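You operate a simulated robot arm through the tools that you are given. There is no shell and no other tool.

You run a simulated robot arm. Do the job below in one go: nothing can be reset, and whatever is moved stays where it is left.

Task
Put things in order on the top of the trestle table. At the end: the green motor stands where the black servo stood; the black servo stands where the cream cloth pad stood; the blue servo stands on top of the black spool; the cream cloth pad stands on top of the red brick (carton); whatever was shut is shut again. Leave all else as you found it, and nothing knocked over.

It is judged by the outcome, as a careful person would: the job done as asked, and still so three seconds after it is handed in. It fails if anything else is knocked over, pushed out of place, dropped, spilled or broken. Flat cloth is picked up by pressing the open fingertips on it (5 to 10 N) and closing them slowly along it; thin cloth reads only 2 to 8 mm in the jaws.

Robot
A 7-joint arm with a two-finger parallel gripper, fixed in place. Base frame: the origin is at the foot of the arm, x ahead of it, y to its left, z up; the work surface is at about z = 780. Readings come in mm, degrees, newtons and seconds.
With the tool pointing down near the work surface it reaches from about 300 to 700 mm from the base axis. Its first joint turns from -66.0 to 66.0 degrees. Payload 1.57 kg.
Tool frame: the origin (TCP) lies between the finger pads and is the grasp point; the fingertips stand 30 mm ahead of it; z points along the fingers, y is the line along which they close. Largest opening 110 mm; finger width 24, thickness 12; the body of the gripper, 48 by 112 mm, starts 78 mm behind the TCP.
Orientation is that of the tool frame in the base frame, as a unit quaternion [w, x, y, z]. With the fingers straight down and closing along the base's y, the tool's x points along the base's -x, its y along +y and its z along -z.

Tools
- The arm moves only by the tool step_arm. Its argument "steps" is a list of rows, each a list of 3 entries, a list of its own where there are three numbers: the shift along the tool's x, y, z in units of 25 mm (1.0 is 25 mm), then the turn, a rotation vector about the tool's x, y, z in units of 8 degrees (1.0 is 8 degrees), then the finger opening in mm, from 0 to 110. In form: [[[tx, ty, tz], [wx, wy, wz], jaw], ...]. A call has 1 to 20 rows; each row shifts and turns the commanded pose from where the row before left it, along the tool's axes as they then stand. A call with a number of a shift or a turn outside -1 to 1 is refused whole. A row lasts 0.2 s, in which the tool goes at most 50 mm and 8.6 degrees; a call with a longer step from one row to the next is refused whole, and so is a gripper value outside its range. A pose out of reach is approached as far as the arm can. The call stops where the force on the tool passes 40 N (or 10 N more than at its start, if that is more) or the arm is blocked; 0.2 s more then pass. The fingers move at their own pace (about 108 mm/s each) and stop on an object; they squeeze with about 29 N. The grip force told is the motor's: it shows also when the fingers shut on nothing. Time passes only in rows, and 0.2 s behind the last, so rows that do not move let the fingers close. The reply holds the time, the measured pose of the TCP, the force on the tool along the base axes, the opening and the grip force, in the units named above and with some noise, with the torque about the TCP (base axes, N m) and any sound that the robot's microphone picked up, and new pictures: "show" is both (left out), scene, wrist or none.
- Cameras (640 x 400 px; columns grow to the right, rows downward): "scene" is fixed at [171.1, -416.4, 1378.7]; the picture's right is [0.58, -0.81, 0.00], its down [-0.64, -0.46, -0.62] and it looks along [0.50, 0.36, -0.79] (base axes); focal length 352 px, centre (320, 200). "wrist" rides on the gripper at [70, 16, -141] in the tool frame; the picture's right is [-0.23, 0.97, 0.00], its down [-0.85, -0.20, -0.48] and it looks along [-0.47, -0.11, 0.88] (tool axes); focal length 222 px, centre (320, 200). There is no depth. A picture from a camera that has moved, and an enlarged one, comes with that camera's place and axes in the base frame and with its lens.
- inspect(camera, box): a new picture of the part [left, top, right, bottom] of that camera's present view, enlarged. The clock stands still meanwhile.
- finish_job(): hands the job in; it is judged then, once.

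Places have to be worked out from the pictures, the camera data and where the tool is seen. Open the gripper and draw the arm clear of the work before you hand the job in, unless the task says otherwise.

The tools are called as a command line: name --argument value ..., lists and objects as JSON in quotes. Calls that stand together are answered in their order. step_arm: Moves the arm, as the interface text tells. Its arguments: {"type":"object","properties":{"steps":{"type":"array"},"show":{"type":"string","enum":["both","scene","wrist","none"]}},"required":["steps"]} The other tools are called the same way: inspect (camera, box) takes an enlarged picture of a part of a camera's view; finish_job () hands the job in.

At the start:

```text
time_s: 0.0
ee_pos: [439.5, -133.6, 1016.9]
orientation: [0.0, 0.0, 1.0, 0.0]
ft_force: [-0.5, -0.8, -0.5]
moment: [-0.03, 0.0, 0.02]
gripper_width: 109.8
grasp_force: 0.1
```

scene: 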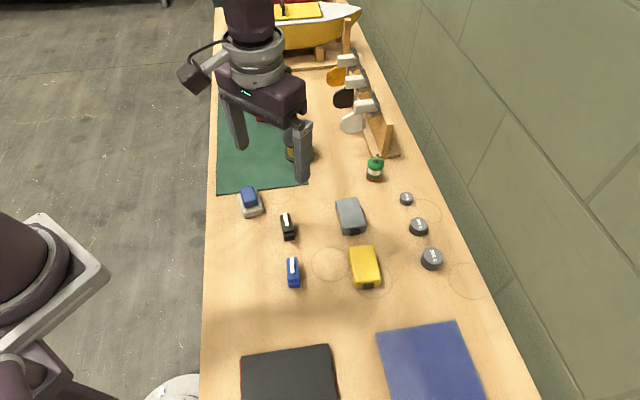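
wrist: 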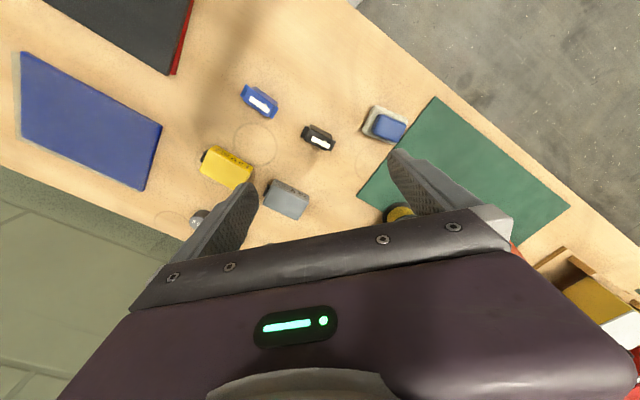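

The pictures show a long table with servos, battery-like blocks, a green mat, a boat, and tools on a rack. I'll first look closer at the parts of the scene to identify the objects.

inspect --camera "scene" --box '[200, 100, 400, 225]'

inspect --camera "scene" --box '[220, 170, 480, 330]'

inspect --camera "scene" --box '[200, 0, 420, 140]'

inspect --camera "wrist" --box '[0, 0, 320, 200]'

inspect --camera "wrist" --box '[320, 80, 640, 280]'

```text
3.20 times, centred on (300, 162) of scene
camera zoom: at [171.1, -416.4, 1378.7], right [0.58, -0.81, 0.0], down [-0.64, -0.46, -0.62], along [0.5, 0.36, -0.79], focal length 1126 px, centre (384, 320)
```

zoom: 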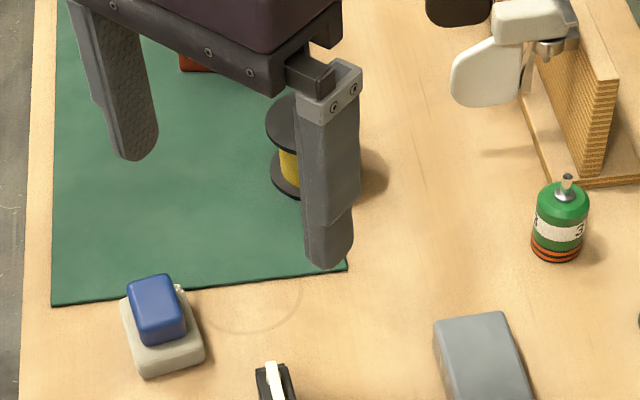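

```text
2.46 times, centred on (350, 250) of scene
camera zoom: at [171.1, -416.4, 1378.7], right [0.58, -0.81, 0.0], down [-0.64, -0.46, -0.62], along [0.5, 0.36, -0.79], focal length 866 px, centre (246, 77)
```

zoom: 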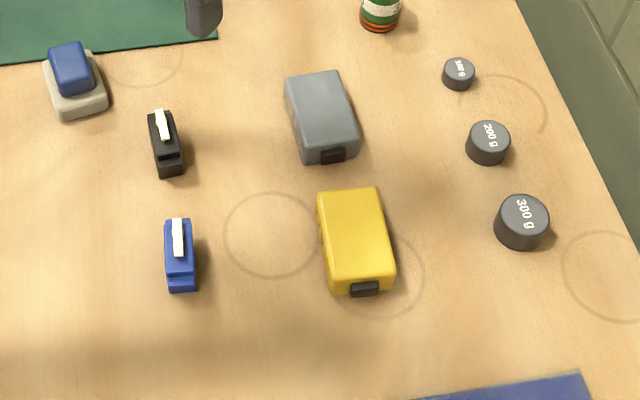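

```text
2.86 times, centred on (310, 70) of scene
camera zoom: at [171.1, -416.4, 1378.7], right [0.58, -0.81, 0.0], down [-0.64, -0.46, -0.62], along [0.5, 0.36, -0.79], focal length 1005 px, centre (349, 571)
```

zoom: 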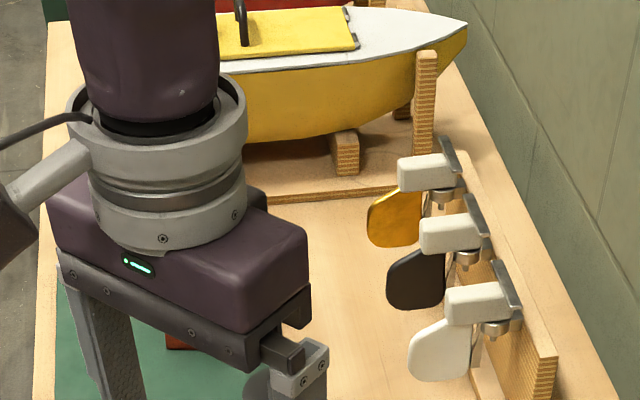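

```text
2.00 times, centred on (160, 100) of wrist
camera zoom: at [368.3, -116.7, 1155.8], right [0.23, 0.97, 0.0], down [0.85, -0.2, 0.48], along [0.47, -0.11, -0.88], focal length 444 px, centre (640, 400)
```

zoom: 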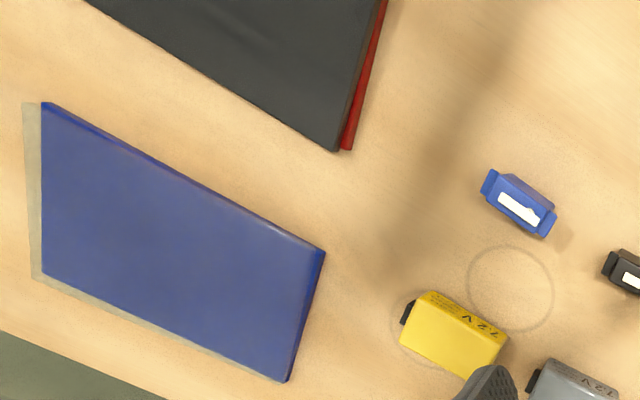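

```text
2.00 times, centred on (480, 180) of wrist
camera zoom: at [368.3, -116.7, 1155.8], right [0.23, 0.97, 0.0], down [0.85, -0.2, 0.48], along [0.47, -0.11, -0.88], focal length 444 px, centre (0, 240)
```

zoom: 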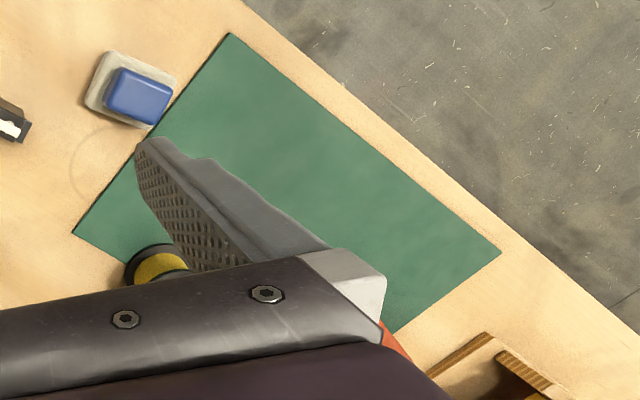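

The spool and the red brick are hidden behind the gripper from the scene camera. I'll draw the arm back and left at the same height to uncover them.

step_arm --steps '[[[0.55, 0.95, 0], [0, 0, 0], 110], [[0.55, 0.95, 0], [0, 0, 0], 110], [[0.55, 0.95, 0], [0, 0, 0], 110], [[0.55, 0.95, 0], [0, 0, 0], 110], [[0.55, 0.95, 0], [0, 0, 0], 110], [[0.55, 0.95, 0], [0, 0, 0], 110], [[0.55, 0.95, 0], [0, 0, 0], 110], [[0.55, 0.95, 0], [0, 0, 0], 110]]' --show "both"

```text
time_s: 1.8
ee_pos: [327.7, 56.4, 1015.1]
orientation: [0.001, 0.001, 1.0, -0.001]
ft_force: [-0.1, 0.0, 0.7]
moment: [-0.02, 0.01, 0.0]
gripper_width: 109.9
grasp_force: 0.0
camera wrist: at [257.1, 73.5, 1155.7], right [0.23, 0.97, 0.0], down [0.85, -0.2, 0.48], along [0.47, -0.11, -0.88], focal length 222 px, centre (320, 200)
```

scene: 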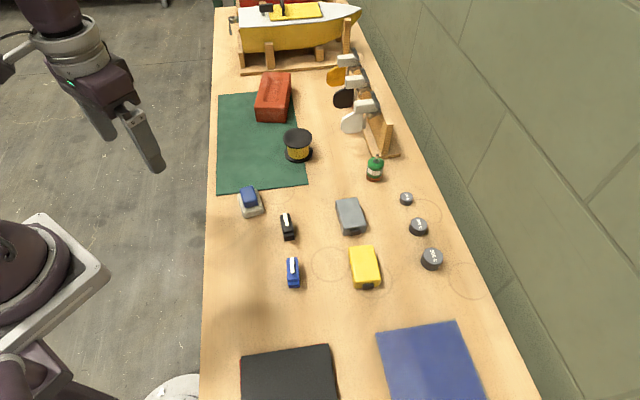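
wrist: 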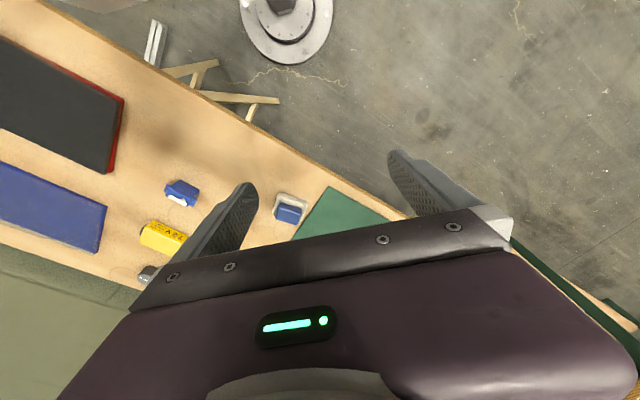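

The red brick and the spool are now in view. I'll enlarge these, the boat and the pad with the blue piece on it.

inspect --camera "scene" --box '[205, 60, 365, 160]'

inspect --camera "scene" --box '[225, 170, 321, 230]'

inspect --camera "scene" --box '[205, 0, 385, 112]'

inspect --camera "scene" --box '[330, 100, 450, 175]'

inspect --camera "scene" --box '[220, 290, 500, 400]'

```text
4.00 times, centred on (285, 110) of scene
camera zoom: at [171.1, -416.4, 1378.7], right [0.58, -0.81, 0.0], down [-0.64, -0.46, -0.62], along [0.5, 0.36, -0.79], focal length 1408 px, centre (460, 560)
```

zoom: 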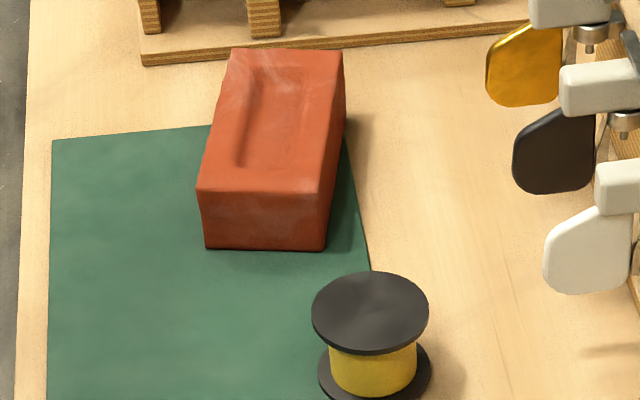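

```text
6.67 times, centred on (273, 200) of scene
camera zoom: at [171.1, -416.4, 1378.7], right [0.58, -0.81, 0.0], down [-0.64, -0.46, -0.62], along [0.5, 0.36, -0.79], focal length 2346 px, centre (633, 200)
```

zoom: 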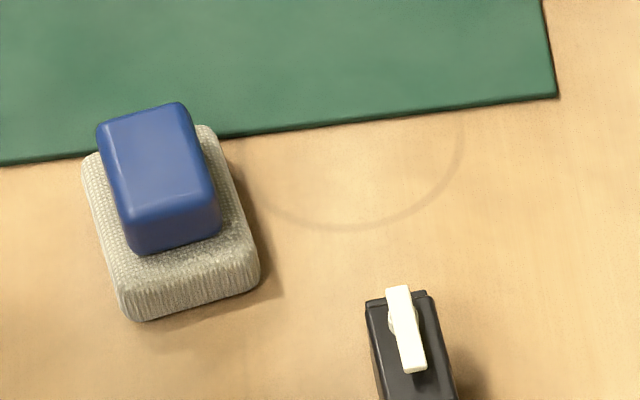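

```text
3.56 times, centred on (295, 56) of scene
camera zoom: at [171.1, -416.4, 1378.7], right [0.58, -0.81, 0.0], down [-0.64, -0.46, -0.62], along [0.5, 0.36, -0.79], focal length 1251 px, centre (409, 712)
```

zoom: 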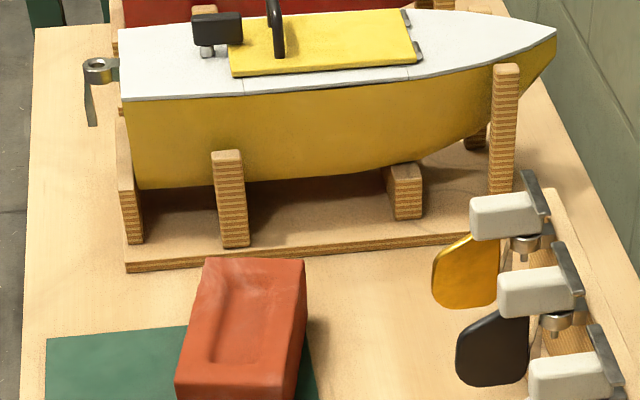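

```text
5.33 times, centred on (390, 138) of scene
camera zoom: at [171.1, -416.4, 1378.7], right [0.58, -0.81, 0.0], down [-0.64, -0.46, -0.62], along [0.5, 0.36, -0.79], focal length 1877 px, centre (-53, 533)
```

zoom: 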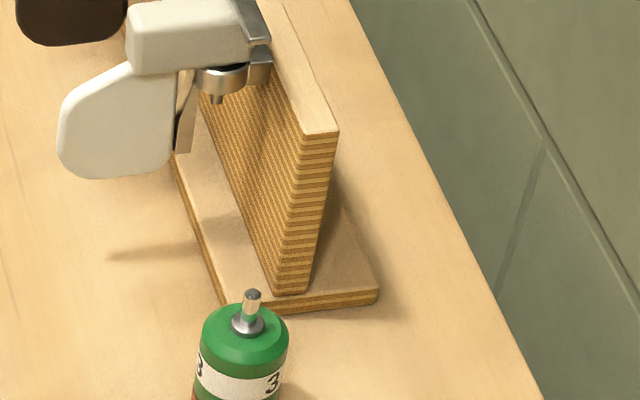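

```text
2.29 times, centred on (360, 345) of scene
camera zoom: at [171.1, -416.4, 1378.7], right [0.58, -0.81, 0.0], down [-0.64, -0.46, -0.62], along [0.5, 0.36, -0.79], focal length 804 px, centre (229, -131)
```

zoom: 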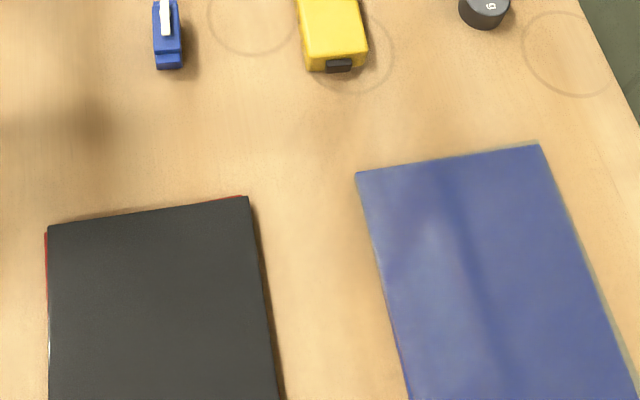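

The pad is cream cloth with a blue grip on top (at about x 456, y −32). The red brick's top is at about z 829, with its near end about 690 mm from the base. I'll bring the gripper over the pad with its closing axis across the blue grip, and look from closer up.

step_arm --steps '[[[-0.855, -0.59, 0.37], [0, 0, 0], 110], [[-0.855, -0.59, 0.37], [0, 0, 0], 110], [[-0.855, -0.59, 0.37], [0, 0, 0], 110], [[-0.855, -0.59, 0.37], [0, 0, 0], 110], [[-0.855, -0.59, 0.37], [0, 0, 0], 110], [[-0.855, -0.59, 0.37], [0, 0, 0], 110], [[0, 0, 0], [0, 0, -0.982], 110], [[0, 0, 0], [0, 0, -0.982], 110], [[0, 0, 0], [0, 0, -0.982], 110], [[0, 0, 0], [0, 0, -0.982], 110], [[0, 0, 0], [0, 0, -0.982], 110], [[0, 0, 0], [0, 0, -0.982], 110], [[0, 0, 0], [0, 0, -0.982], 110]]' --show "both"

```text
time_s: 4.6
ee_pos: [459.2, -31.5, 959.2]
orientation: [0.0, -0.462, 0.887, -0.001]
ft_force: [-0.6, -0.3, 0.0]
moment: [0.0, 0.0, 0.02]
gripper_width: 109.9
grasp_force: 0.1
camera wrist: at [403.2, -79.1, 1100.3], right [-0.67, 0.74, 0.0], down [0.65, 0.59, 0.48], along [0.36, 0.32, -0.88], focal length 222 px, centre (320, 200)
```

scene: 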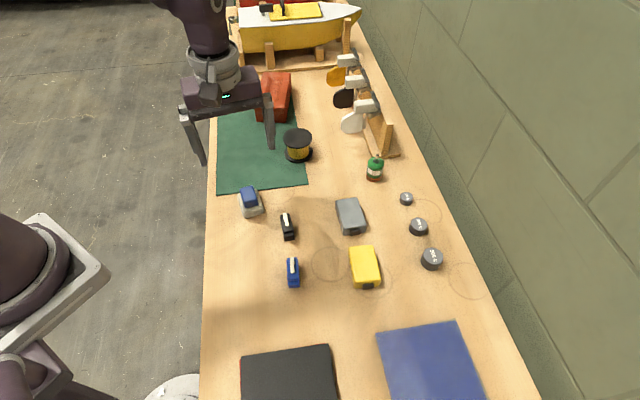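
wrist: 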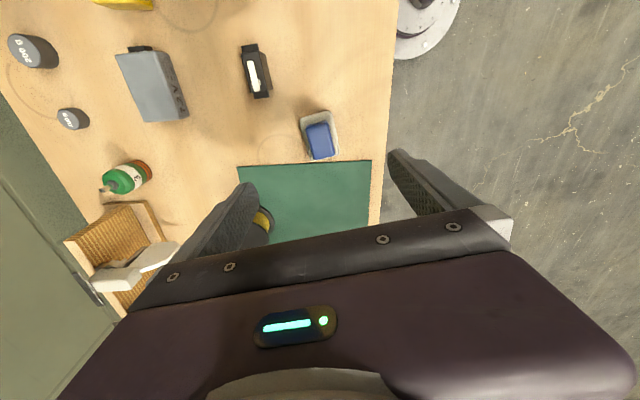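

The pad lies under the gripper as expected. I'll take close-ups of the pad, the black servo and the motor from here.

inspect --camera "wrist" --box '[272, 90, 368, 180]'

inspect --camera "wrist" --box '[200, 20, 320, 110]'

inspect --camera "wrist" --box '[50, 130, 210, 290]'

```text
4.44 times, centred on (320, 135) of wrist
camera zoom: at [403.2, -79.1, 1100.3], right [-0.67, 0.74, 0.0], down [0.65, 0.59, 0.48], along [0.36, 0.32, -0.88], focal length 987 px, centre (320, 489)
```

zoom: 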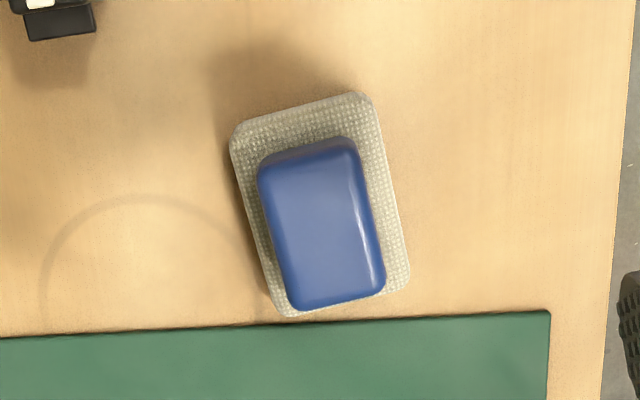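

```text
4.44 times, centred on (260, 65) of wrist
camera zoom: at [403.2, -79.1, 1100.3], right [-0.67, 0.74, 0.0], down [0.65, 0.59, 0.48], along [0.36, 0.32, -0.88], focal length 987 px, centre (587, 800)
```

zoom: 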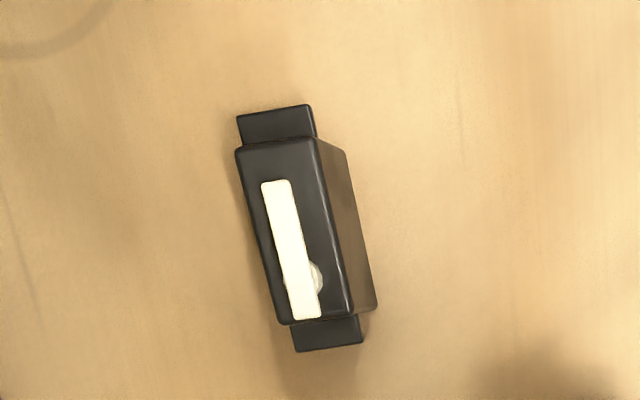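

```text
2.50 times, centred on (130, 210) of wrist
camera zoom: at [403.2, -79.1, 1100.3], right [-0.67, 0.74, 0.0], down [0.65, 0.59, 0.48], along [0.36, 0.32, -0.88], focal length 555 px, centre (795, 175)
```

zoom: 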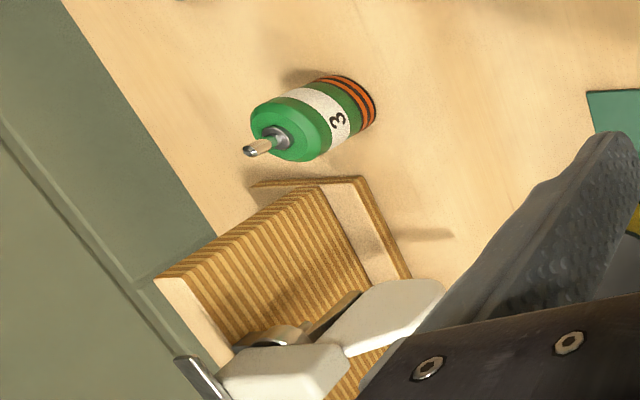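

The grip's long axis lies at azimuth about 55°, centre about (457.6, −30.6), top about z 813. The brick is beyond the easy reach of a vertical tool, so I'll tilt the tool 24° outward about its closing axis, use the same tilt for picking and placing, and come down to z 880 first.

step_arm --steps '[[[0, 0, 0], [0, -1, 0], 66], [[0, 0, 0], [0, -1, 0], 66], [[0, 0, 0], [0, -1, 0], 66], [[0.573, 0.024, 0.897], [0, 0, 0], 66], [[0.573, 0.024, 0.897], [0, 0, 0], 66], [[0.573, 0.024, 0.897], [0, 0, 0], 66], [[0, 0, 0], [0, 0, 0], 66]]' --show "both"

```text
time_s: 6.2
ee_pos: [449.3, -39.2, 881.6]
orientation: [0.184, -0.452, 0.868, 0.096]
ft_force: [-0.6, -0.2, 0.7]
moment: [-0.04, 0.03, 0.01]
gripper_width: 65.8
grasp_force: 0.1
camera wrist: at [365.1, -129.3, 980.5], right [-0.68, 0.73, 0.09], down [0.5, 0.37, 0.79], along [0.54, 0.58, -0.61], focal length 222 px, centre (320, 200)
```

scene: 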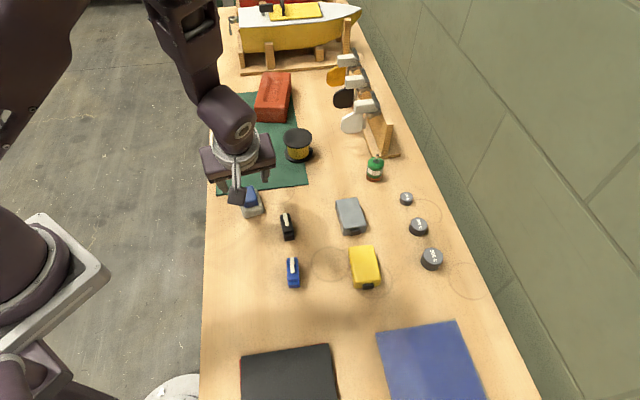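
wrist: 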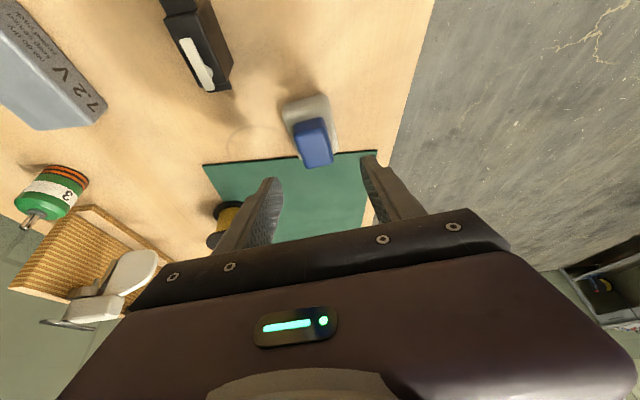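

The tilt holds, and the grip sits midway between the open fingers as predicted. I'll go down 50 mm to TCP z ≈ 832, still open.

step_arm --steps '[[[0.203, -0.019, 0.457], [0, 0, 0], 66], [[0.203, -0.019, 0.457], [0, 0, 0], 66], [[0.203, -0.019, 0.457], [0, 0, 0], 66], [[0.203, -0.019, 0.457], [0, 0, 0], 66], [[0, 0, 0], [0, 0, 0], 66]]' --show "both"

inspect --camera "wrist" --box '[220, 80, 420, 220]'

inspect --camera "scene" --box '[210, 150, 306, 220]'

```text
time_s: 7.4
ee_pos: [451.3, -40.7, 832.9]
orientation: [0.186, -0.451, 0.868, 0.095]
ft_force: [-0.2, -0.1, 0.5]
moment: [0.05, -0.01, -0.04]
gripper_width: 66.1
grasp_force: 0.0
camera wrist: at [366.1, -130.8, 932.0], right [-0.68, 0.73, 0.09], down [0.5, 0.37, 0.79], along [0.54, 0.58, -0.61], focal length 222 px, centre (320, 200)
```

scene: 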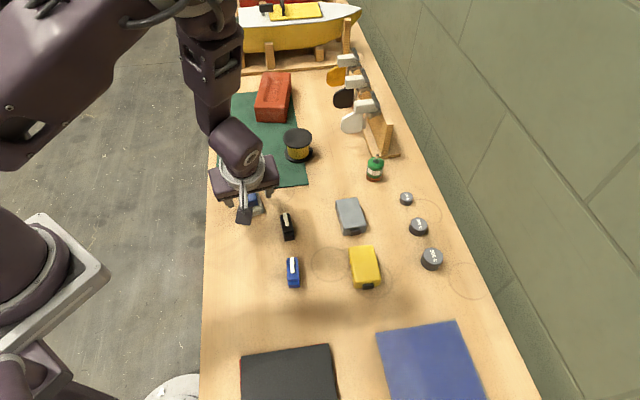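
wrist: 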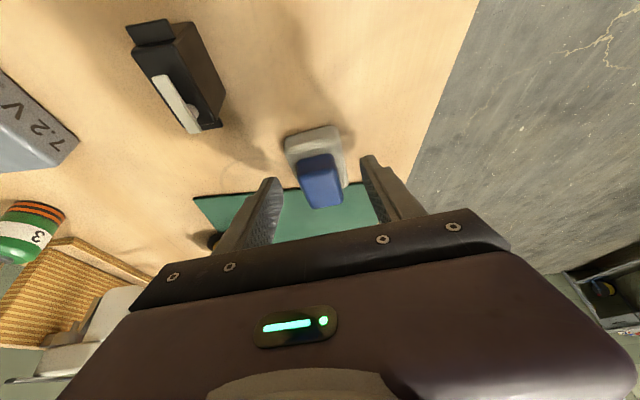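

```text
2.86 times, centred on (320, 150) of wrist
camera zoom: at [366.1, -130.8, 932.0], right [-0.68, 0.73, 0.09], down [0.5, 0.37, 0.79], along [0.54, 0.58, -0.61], focal length 635 px, centre (320, 343)
```

zoom: 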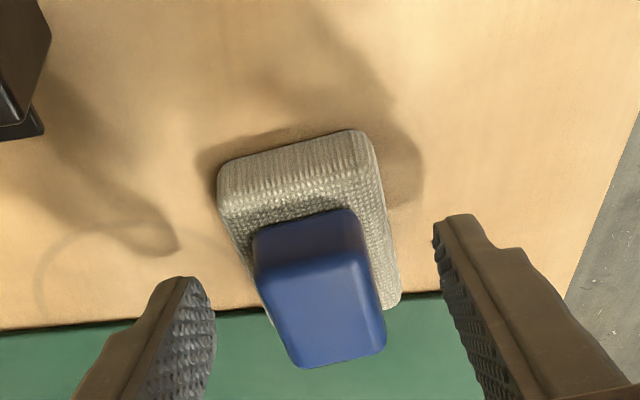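

```text
5.71 times, centred on (258, 185) of scene
camera zoom: at [171.1, -416.4, 1378.7], right [0.58, -0.81, 0.0], down [-0.64, -0.46, -0.62], along [0.5, 0.36, -0.79], focal length 2011 px, centre (674, 286)
```

zoom: 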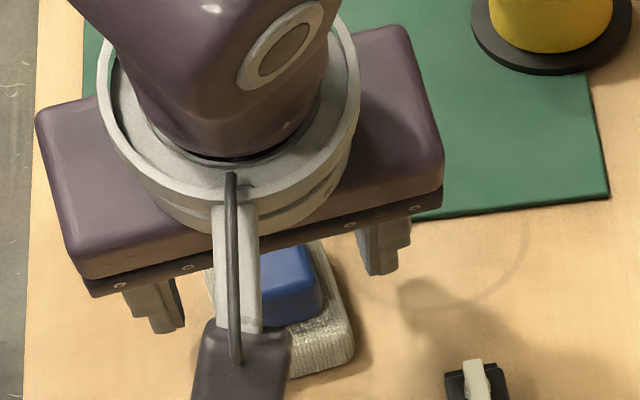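

The fingers straddle the blue grip with tips just above the pad. I'll close gradually onto the grip.

step_arm --steps '[[[0, 0, 0], [0, 0, 0], 50], [[0, 0, 0], [0, 0, 0], 40], [[0, 0, 0], [0, 0, 0], 32], [[0, 0, 0], [0, 0, 0], 26], [[0, 0, 0], [0, 0, 0], 15], [[0, 0, 0], [0, 0, 0], 10]]' --show "wrist"

```text
time_s: 8.8
ee_pos: [450.5, -40.2, 832.1]
orientation: [0.185, -0.451, 0.868, 0.096]
ft_force: [-0.3, 0.1, -0.4]
moment: [0.0, 0.02, 0.02]
gripper_width: 43.7
grasp_force: 29.6
camera wrist: at [366.1, -130.7, 932.2], right [-0.68, 0.73, 0.09], down [0.5, 0.37, 0.79], along [0.54, 0.58, -0.61], focal length 222 px, centre (320, 200)
```

wrist: 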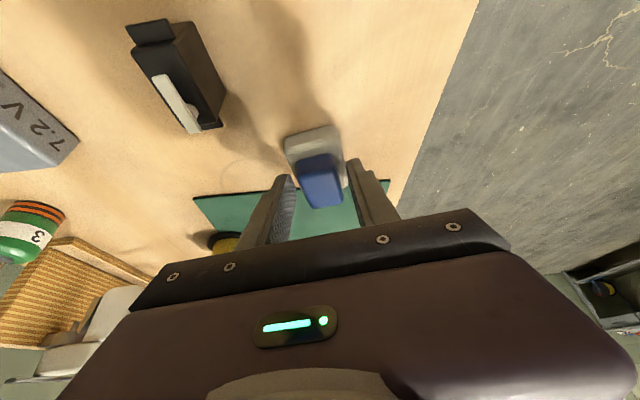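

The jaws stopped at 43.7 mm with full grip force, which is wider than the blue grip. I'll look closely at what they are touching.

inspect --camera "wrist" --box '[260, 110, 400, 220]'

inspect --camera "scene" --box '[220, 170, 292, 220]'

```text
3.64 times, centred on (330, 165) of wrist
camera zoom: at [366.1, -130.7, 932.2], right [-0.68, 0.73, 0.09], down [0.5, 0.37, 0.79], along [0.54, 0.58, -0.61], focal length 808 px, centre (284, 327)
```

zoom: 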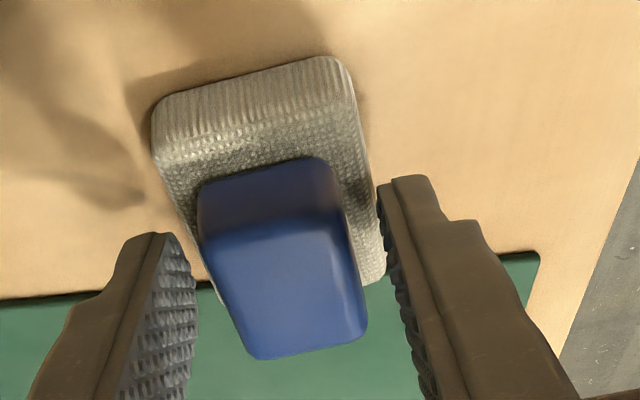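

```text
8.00 times, centred on (256, 195) of scene
camera zoom: at [171.1, -416.4, 1378.7], right [0.58, -0.81, 0.0], down [-0.64, -0.46, -0.62], along [0.5, 0.36, -0.79], focal length 2815 px, centre (832, 240)
```

zoom: 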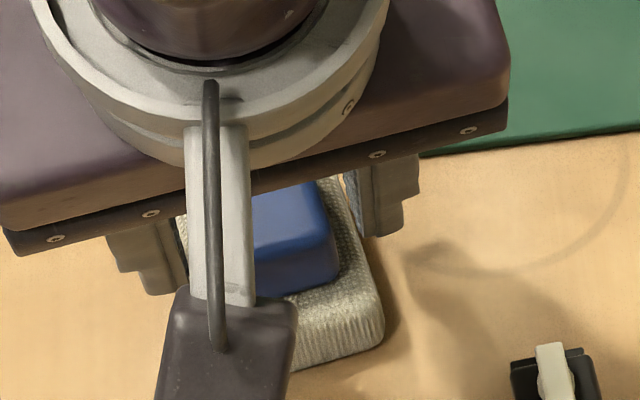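

The finger corners have just caught the pad's upper edges (the pad is about 43 mm wide). Gripping the pad itself by its sides is safer, so I'll open a little, go down 9 mm, and close on the pad.

step_arm --steps '[[[0, 0, 0], [0, 0, 0], 58], [[0, 0, 0], [0, 0, 0], 58], [[0.073, 0, 0.165], [0, 0, 0], 58], [[0.073, 0, 0.165], [0, 0, 0], 58], [[0, 0, 0], [0, 0, 0], 50], [[0, 0, 0], [0, 0, 0], 44], [[0, 0, 0], [0, 0, 0], 38], [[0, 0, 0], [0, 0, 0], 32], [[0, 0, 0], [0, 0, 0], 28], [[0, 0, 0], [0, 0, 0], 28]]' --show "wrist"

inspect --camera "wrist" --box '[260, 110, 400, 220]'

```text
time_s: 11.0
ee_pos: [450.0, -41.6, 823.0]
orientation: [0.185, -0.451, 0.868, 0.096]
ft_force: [0.0, 0.4, 0.2]
moment: [0.01, -0.01, 0.02]
gripper_width: 44.2
grasp_force: 28.8
camera wrist: at [366.3, -130.9, 922.8], right [-0.68, 0.73, 0.09], down [0.5, 0.37, 0.79], along [0.54, 0.58, -0.61], focal length 222 px, centre (320, 200)
```

wrist: 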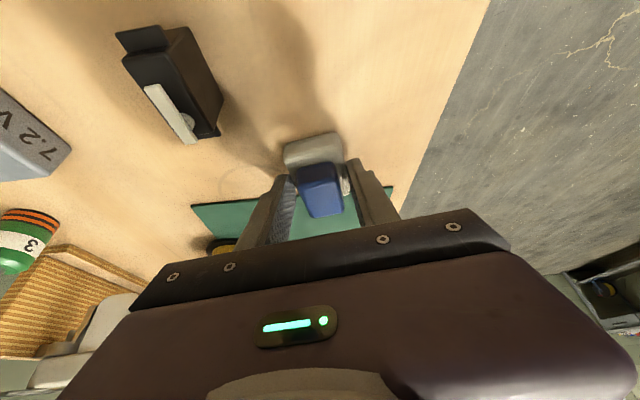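

```text
3.64 times, centred on (330, 165) of wrist
camera zoom: at [366.3, -130.9, 922.8], right [-0.68, 0.73, 0.09], down [0.5, 0.37, 0.79], along [0.54, 0.58, -0.61], focal length 808 px, centre (284, 327)
```

zoom: 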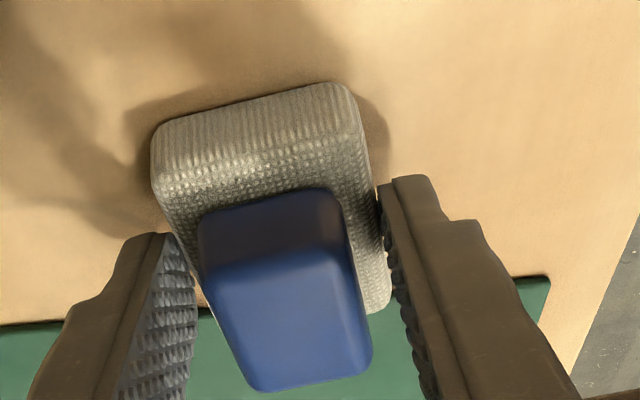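

The fingers now press on the cream pad's two sides (44.2 mm). I'll lift 30 mm straight up and check it comes along level.

step_arm --steps '[[[-0.122, 0, -0.274], [0, 0, 0], 28], [[-0.122, 0, -0.274], [0, 0, 0], 28], [[-0.244, 0, -0.548], [0, 0, 0], 28], [[-0.244, 0, -0.548], [0, 0, 0], 28]]' --show "both"

inspect --camera "wrist" --box '[260, 110, 400, 220]'

inspect --camera "scene" --box '[210, 150, 306, 220]'

```text
time_s: 12.0
ee_pos: [450.8, -41.0, 866.9]
orientation: [0.184, -0.452, 0.868, 0.097]
ft_force: [-0.3, 0.7, -0.6]
moment: [0.0, -0.01, -0.03]
gripper_width: 29.4
grasp_force: 1.1
camera wrist: at [366.6, -131.1, 966.7], right [-0.68, 0.73, 0.09], down [0.5, 0.37, 0.79], along [0.54, 0.58, -0.61], focal length 222 px, centre (320, 200)
```

scene: 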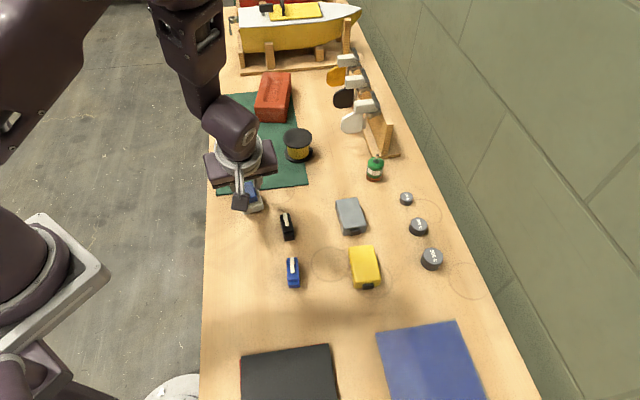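
wrist: 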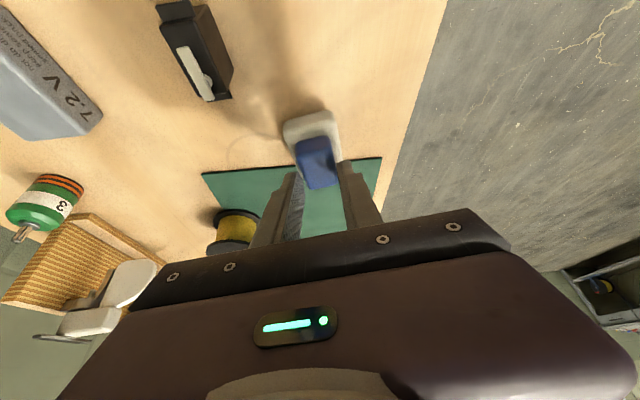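

```text
3.64 times, centred on (330, 165) of wrist
camera zoom: at [366.6, -131.1, 966.7], right [-0.68, 0.73, 0.09], down [0.5, 0.37, 0.79], along [0.54, 0.58, -0.61], focal length 808 px, centre (284, 327)
```

zoom: 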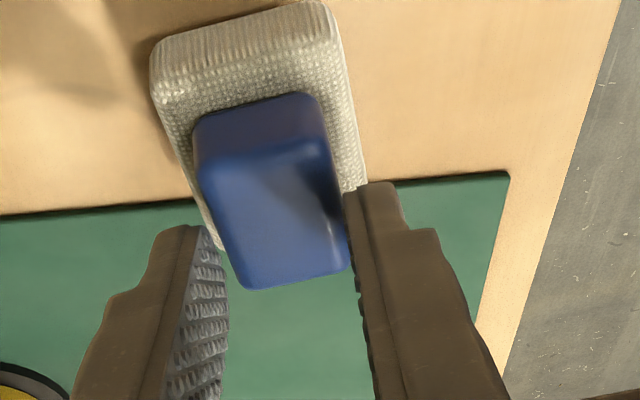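

```text
5.71 times, centred on (258, 185) of scene
camera zoom: at [171.1, -416.4, 1378.7], right [0.58, -0.81, 0.0], down [-0.64, -0.46, -0.62], along [0.5, 0.36, -0.79], focal length 2011 px, centre (674, 286)
```

zoom: 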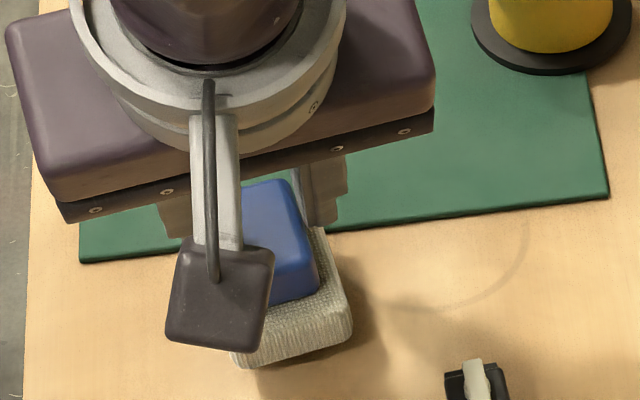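

The jaws read 29.4 mm with almost no force, so they slid off the pad's sides and the pad may be hanging lightly or have dropped back. I'll hold still for a moment and look again before doing anything.

step_arm --steps '[[[0, 0, 0], [0, 0, 0], 28]]' --show "both"

inspect --camera "scene" --box '[225, 170, 289, 215]'

inspect --camera "wrist" --box '[270, 90, 370, 200]'

```text
time_s: 12.4
ee_pos: [450.2, -41.6, 867.8]
orientation: [0.186, -0.451, 0.868, 0.096]
ft_force: [-0.4, -0.9, -1.4]
moment: [0.01, 0.0, 0.0]
gripper_width: 29.0
grasp_force: 17.9
camera wrist: at [366.6, -131.1, 966.7], right [-0.68, 0.73, 0.09], down [0.5, 0.37, 0.79], along [0.54, 0.58, -0.61], focal length 222 px, centre (320, 200)
```

scene: 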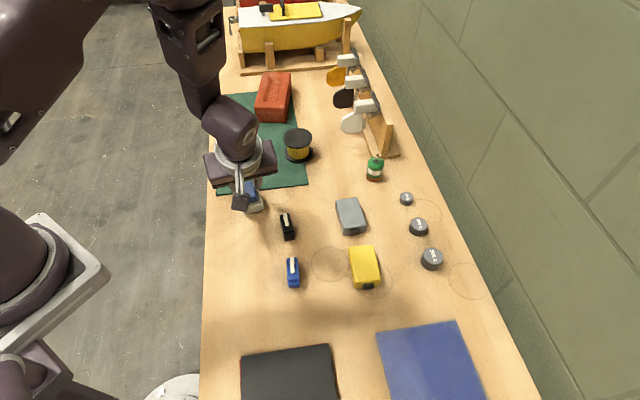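
wrist: 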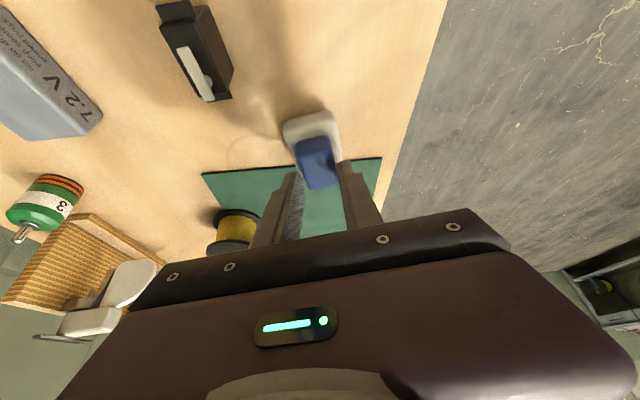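

```text
8.89 times, centred on (257, 192) of scene
camera zoom: at [171.1, -416.4, 1378.7], right [0.58, -0.81, 0.0], down [-0.64, -0.46, -0.62], along [0.5, 0.36, -0.79], focal length 3128 px, centre (880, 267)
```

zoom: 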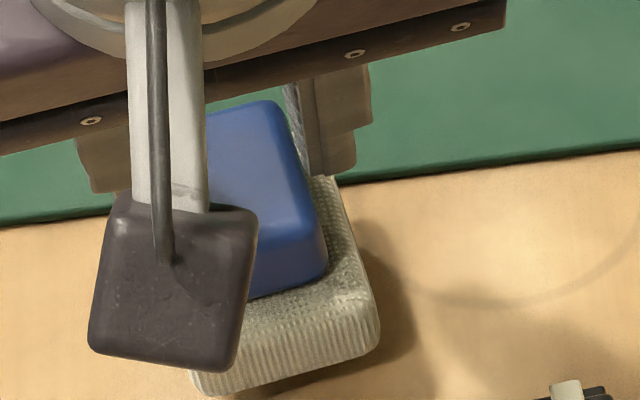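

```text
3.64 times, centred on (320, 145) of wrist
camera zoom: at [366.6, -131.1, 966.7], right [-0.68, 0.73, 0.09], down [0.5, 0.37, 0.79], along [0.54, 0.58, -0.61], focal length 808 px, centre (320, 400)
```

zoom: 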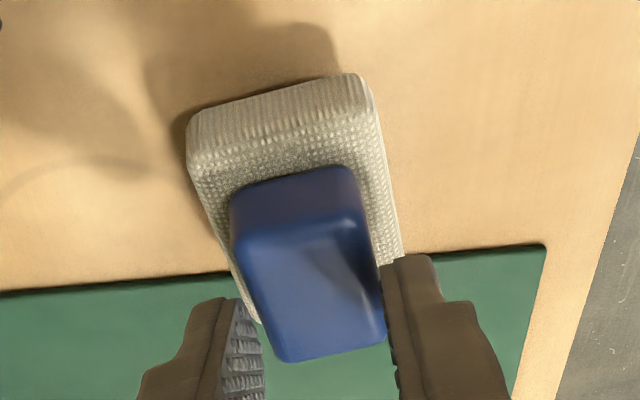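

The jaws now read 29.0 mm with 18 N, matching the blue grip's width, so they may hold the grip with the pad slightly raised. I'll squeeze without moving to find out.

step_arm --steps '[[[0, 0, 0], [0, 0, 0], 22], [[0, 0, 0], [0, 0, 0], 16]]' --show "wrist"

inspect --camera "wrist" --box '[270, 90, 370, 200]'

```text
time_s: 13.0
ee_pos: [450.4, -40.6, 867.5]
orientation: [0.183, -0.452, 0.867, 0.096]
ft_force: [0.0, -1.7, -0.4]
moment: [-0.03, 0.02, 0.01]
gripper_width: 28.7
grasp_force: 29.4
camera wrist: at [366.6, -131.1, 966.6], right [-0.68, 0.73, 0.09], down [0.5, 0.37, 0.79], along [0.54, 0.58, -0.61], focal length 222 px, centre (320, 200)
```

wrist: 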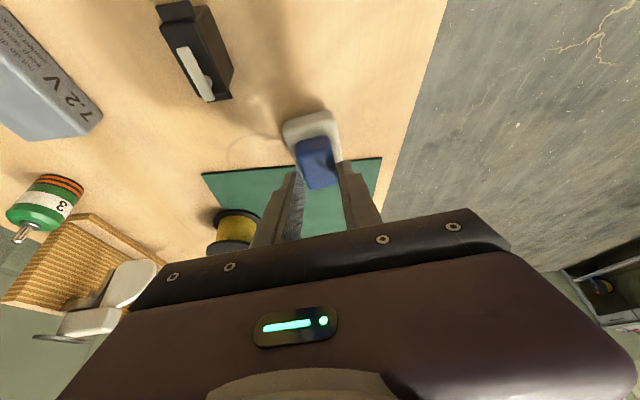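

```text
3.64 times, centred on (320, 145) of wrist
camera zoom: at [366.6, -131.1, 966.6], right [-0.68, 0.73, 0.09], down [0.5, 0.37, 0.79], along [0.54, 0.58, -0.61], focal length 808 px, centre (320, 400)
```

zoom: 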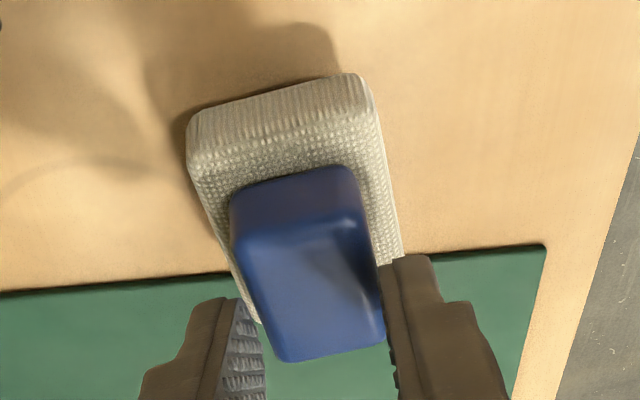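

The jaws are stopped firmly at 28.7 mm on the blue grip's upper corners, with the pad raised roughly 15 mm. That hold is too shallow, so I'll set the pad back down gently and then take a deeper grip.

step_arm --steps '[[[0.0325, 0, 0.073], [0, 0, 0], 16], [[0.0325, 0, 0.073], [0, 0, 0], 16], [[0.0325, 0, 0.073], [0, 0, 0], 16], [[0.0325, 0, 0.073], [0, 0, 0], 16], [[0.0325, 0, 0.073], [0, 0, 0], 16], [[0, 0, 0], [0, 0, 0], 16]]' --show "both"

inspect --camera "scene" --box '[225, 170, 289, 215]'

inspect --camera "wrist" --box '[270, 90, 370, 200]'

```text
time_s: 14.4
ee_pos: [451.5, -41.8, 858.0]
orientation: [0.184, -0.452, 0.867, 0.096]
ft_force: [-0.1, -0.1, 0.2]
moment: [-0.03, 0.01, 0.01]
gripper_width: 28.8
grasp_force: 28.8
camera wrist: at [366.4, -131.3, 957.5], right [-0.68, 0.73, 0.09], down [0.5, 0.37, 0.79], along [0.54, 0.58, -0.61], focal length 222 px, centre (320, 200)
```

scene: 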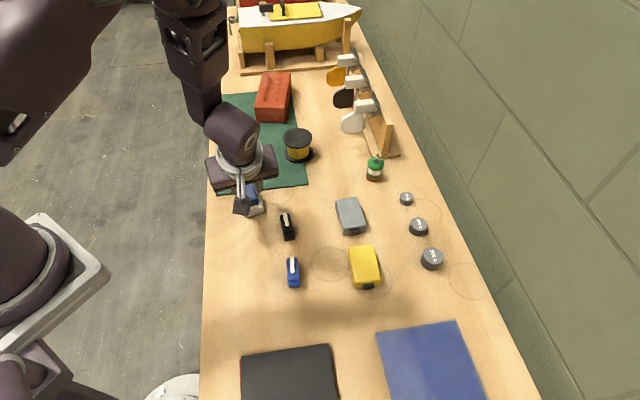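
wrist: 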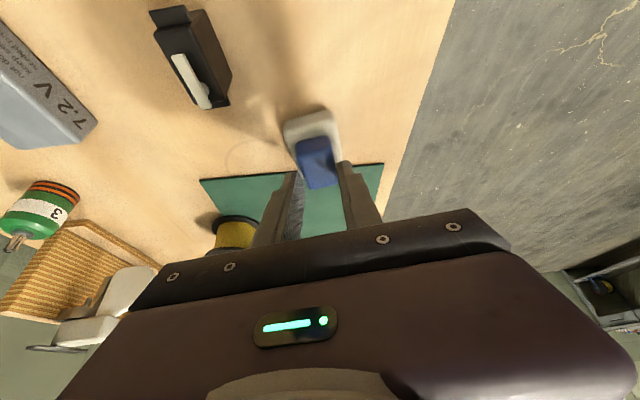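

```text
8.89 times, centred on (257, 192) of scene
camera zoom: at [171.1, -416.4, 1378.7], right [0.58, -0.81, 0.0], down [-0.64, -0.46, -0.62], along [0.5, 0.36, -0.79], focal length 3128 px, centre (880, 267)
```

zoom: 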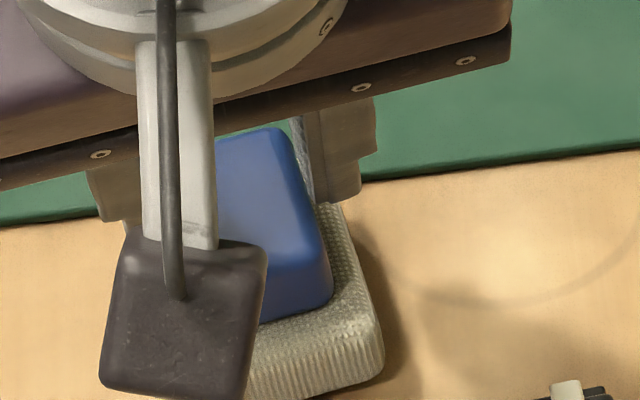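

```text
3.64 times, centred on (320, 145) of wrist
camera zoom: at [366.4, -131.3, 957.5], right [-0.68, 0.73, 0.09], down [0.5, 0.37, 0.79], along [0.54, 0.58, -0.61], focal length 808 px, centre (320, 400)
```

zoom: 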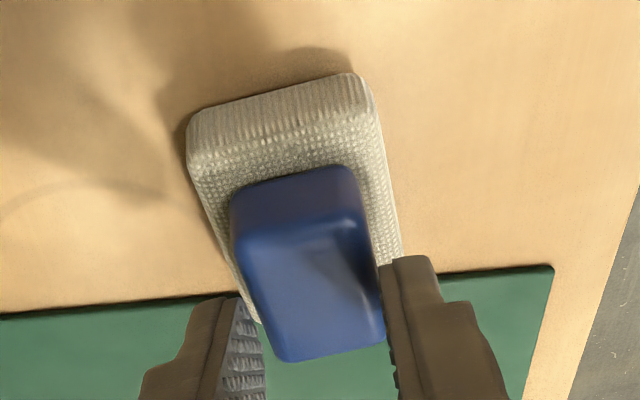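

The pad moves rigidly with the fingers, so the grip does hold. I'll keep lowering in 1 mm steps to find where the pad touches the table.

step_arm --steps '[[[0.01625, 0, 0.0365], [0, 0, 0], 16], [[0.01625, 0, 0.0365], [0, 0, 0], 16], [[0.01625, 0, 0.0365], [0, 0, 0], 16], [[0.01625, 0, 0.0365], [0, 0, 0], 16], [[0, 0, 0], [0, 0, 0], 16]]' --show "none"

inspect --camera "scene" --box '[225, 170, 289, 215]'

```text
time_s: 15.6
ee_pos: [450.5, -41.4, 853.5]
orientation: [0.184, -0.452, 0.867, 0.096]
ft_force: [-0.2, 0.0, 0.1]
moment: [0.0, -0.03, 0.01]
gripper_width: 29.0
grasp_force: 29.0
```

```text
8.89 times, centred on (257, 192) of scene
camera zoom: at [171.1, -416.4, 1378.7], right [0.58, -0.81, 0.0], down [-0.64, -0.46, -0.62], along [0.5, 0.36, -0.79], focal length 3128 px, centre (880, 267)
```

zoom: 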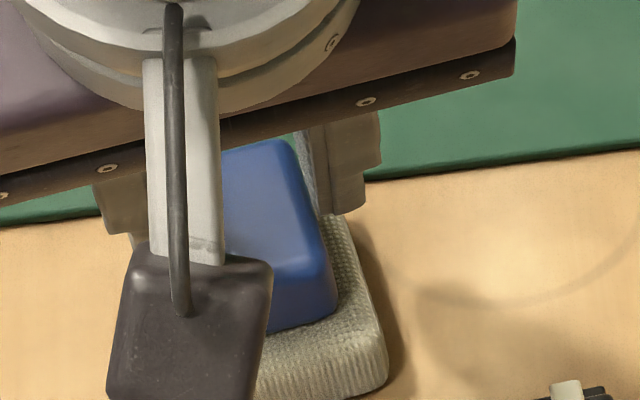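

The grip's corner is almost back at its original picture position, so contact is near. I'll go 2 mm more and check the force.

step_arm --steps '[[[0.01625, 0, 0.0365], [0, 0, 0], 16], [[0.01625, 0, 0.0365], [0, 0, 0], 16], [[0, 0, 0], [0, 0, 0], 16]]' --show "none"

```text
time_s: 16.4
ee_pos: [451.3, -42.8, 852.9]
orientation: [0.187, -0.451, 0.867, 0.093]
ft_force: [-5.3, -5.1, 39.5]
moment: [-0.02, 0.17, 0.02]
gripper_width: 28.8
grasp_force: 29.7
```

Contact came at TCP z ≈ 853 (39 N), so the pad is on the table. I'll ease up slightly and look at how the pad sits in the jaws.

step_arm --steps '[[[-0.0163, 0, -0.0365], [0, 0, 0], 16], [[0, 0, 0], [0, 0, 0], 16]]' --show "wrist"

inspect --camera "wrist" --box '[270, 90, 370, 200]'

inspect --camera "scene" --box '[225, 175, 289, 220]'

```text
time_s: 17.0
ee_pos: [450.1, -40.8, 852.0]
orientation: [0.185, -0.452, 0.867, 0.096]
ft_force: [4.1, -0.5, 4.0]
moment: [0.0, -0.32, -0.05]
gripper_width: 28.9
grasp_force: 29.0
camera wrist: at [366.5, -131.2, 952.6], right [-0.68, 0.73, 0.09], down [0.5, 0.37, 0.78], along [0.54, 0.58, -0.61], focal length 222 px, centre (320, 200)
```

wrist: 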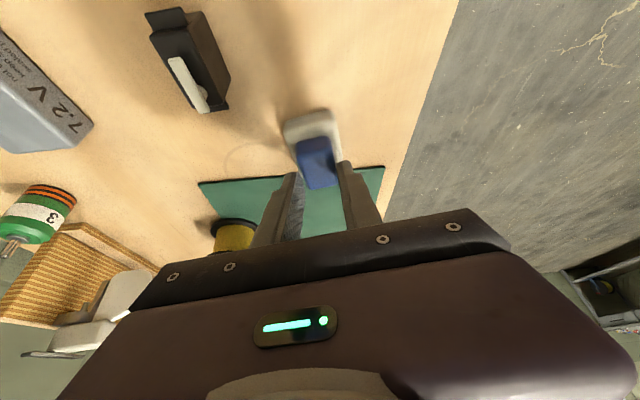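

```text
3.64 times, centred on (320, 145) of wrist
camera zoom: at [366.5, -131.2, 952.6], right [-0.68, 0.73, 0.09], down [0.5, 0.37, 0.78], along [0.54, 0.58, -0.61], focal length 808 px, centre (320, 400)
```

zoom: 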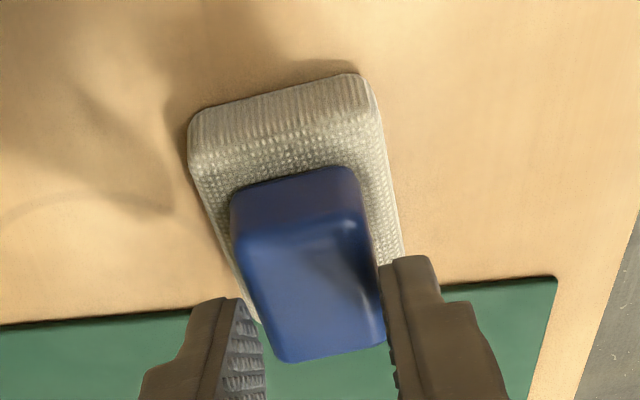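

```text
8.89 times, centred on (257, 198) of scene
camera zoom: at [171.1, -416.4, 1378.7], right [0.58, -0.81, 0.0], down [-0.64, -0.46, -0.62], along [0.5, 0.36, -0.79], focal length 3128 px, centre (880, 222)
```

zoom: 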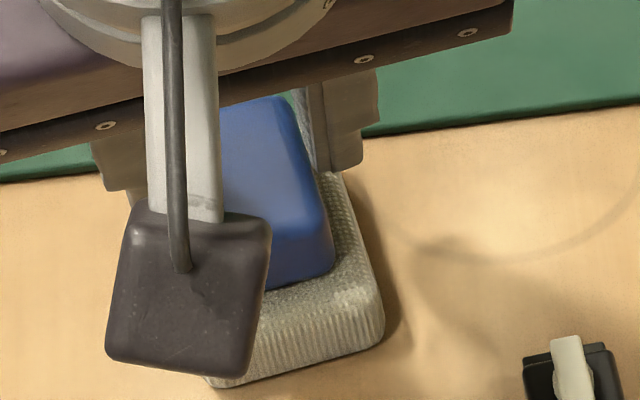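

The pad is back at its original place and height, and the fingers only held the top corners of the blue grip. I'll open, go down to TCP z ≈ 838.5 (tips just above the cream part), and close on the grip.

step_arm --steps '[[[0, 0, 0], [0, 0, 0], 36], [[0, 0, 0], [0, 0, 0], 50], [[0.073, 0, 0.1645], [0, 0, 0], 50], [[0.073, 0, 0.1645], [0, 0, 0], 50], [[0.073, 0, 0.1645], [0, 0, 0], 50], [[0, 0, 0], [0, 0, 0], 40], [[0, 0, 0], [0, 0, 0], 32], [[0, 0, 0], [0, 0, 0], 26], [[0, 0, 0], [0, 0, 0], 16], [[0, 0, 0], [0, 0, 0], 12]]' --show "wrist"

inspect --camera "wrist" --box '[270, 90, 370, 200]'

```text
time_s: 19.2
ee_pos: [450.8, -41.4, 838.9]
orientation: [0.185, -0.452, 0.868, 0.096]
ft_force: [-0.2, 1.1, -0.1]
moment: [0.03, 0.06, -0.01]
gripper_width: 29.0
grasp_force: 28.7
camera wrist: at [367.0, -131.5, 938.7], right [-0.68, 0.73, 0.09], down [0.5, 0.37, 0.79], along [0.54, 0.58, -0.61], focal length 222 px, centre (320, 200)
```

wrist: 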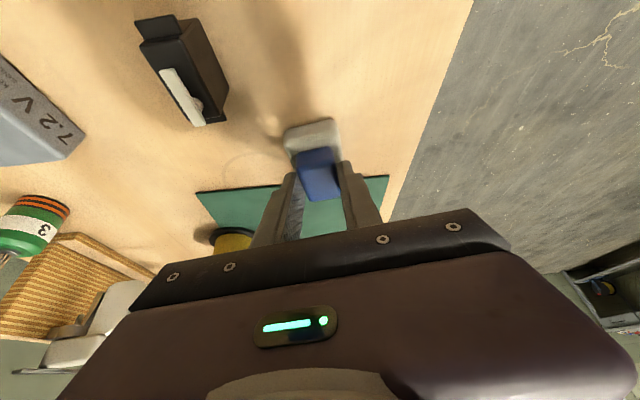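

```text
3.64 times, centred on (320, 145) of wrist
camera zoom: at [367.0, -131.5, 938.7], right [-0.68, 0.73, 0.09], down [0.5, 0.37, 0.79], along [0.54, 0.58, -0.61], focal length 808 px, centre (320, 400)
```

zoom: 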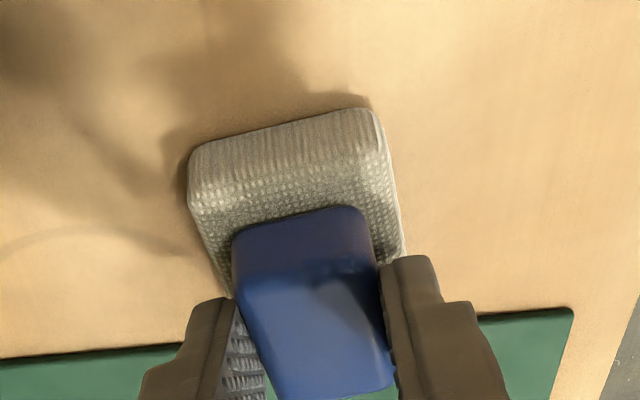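

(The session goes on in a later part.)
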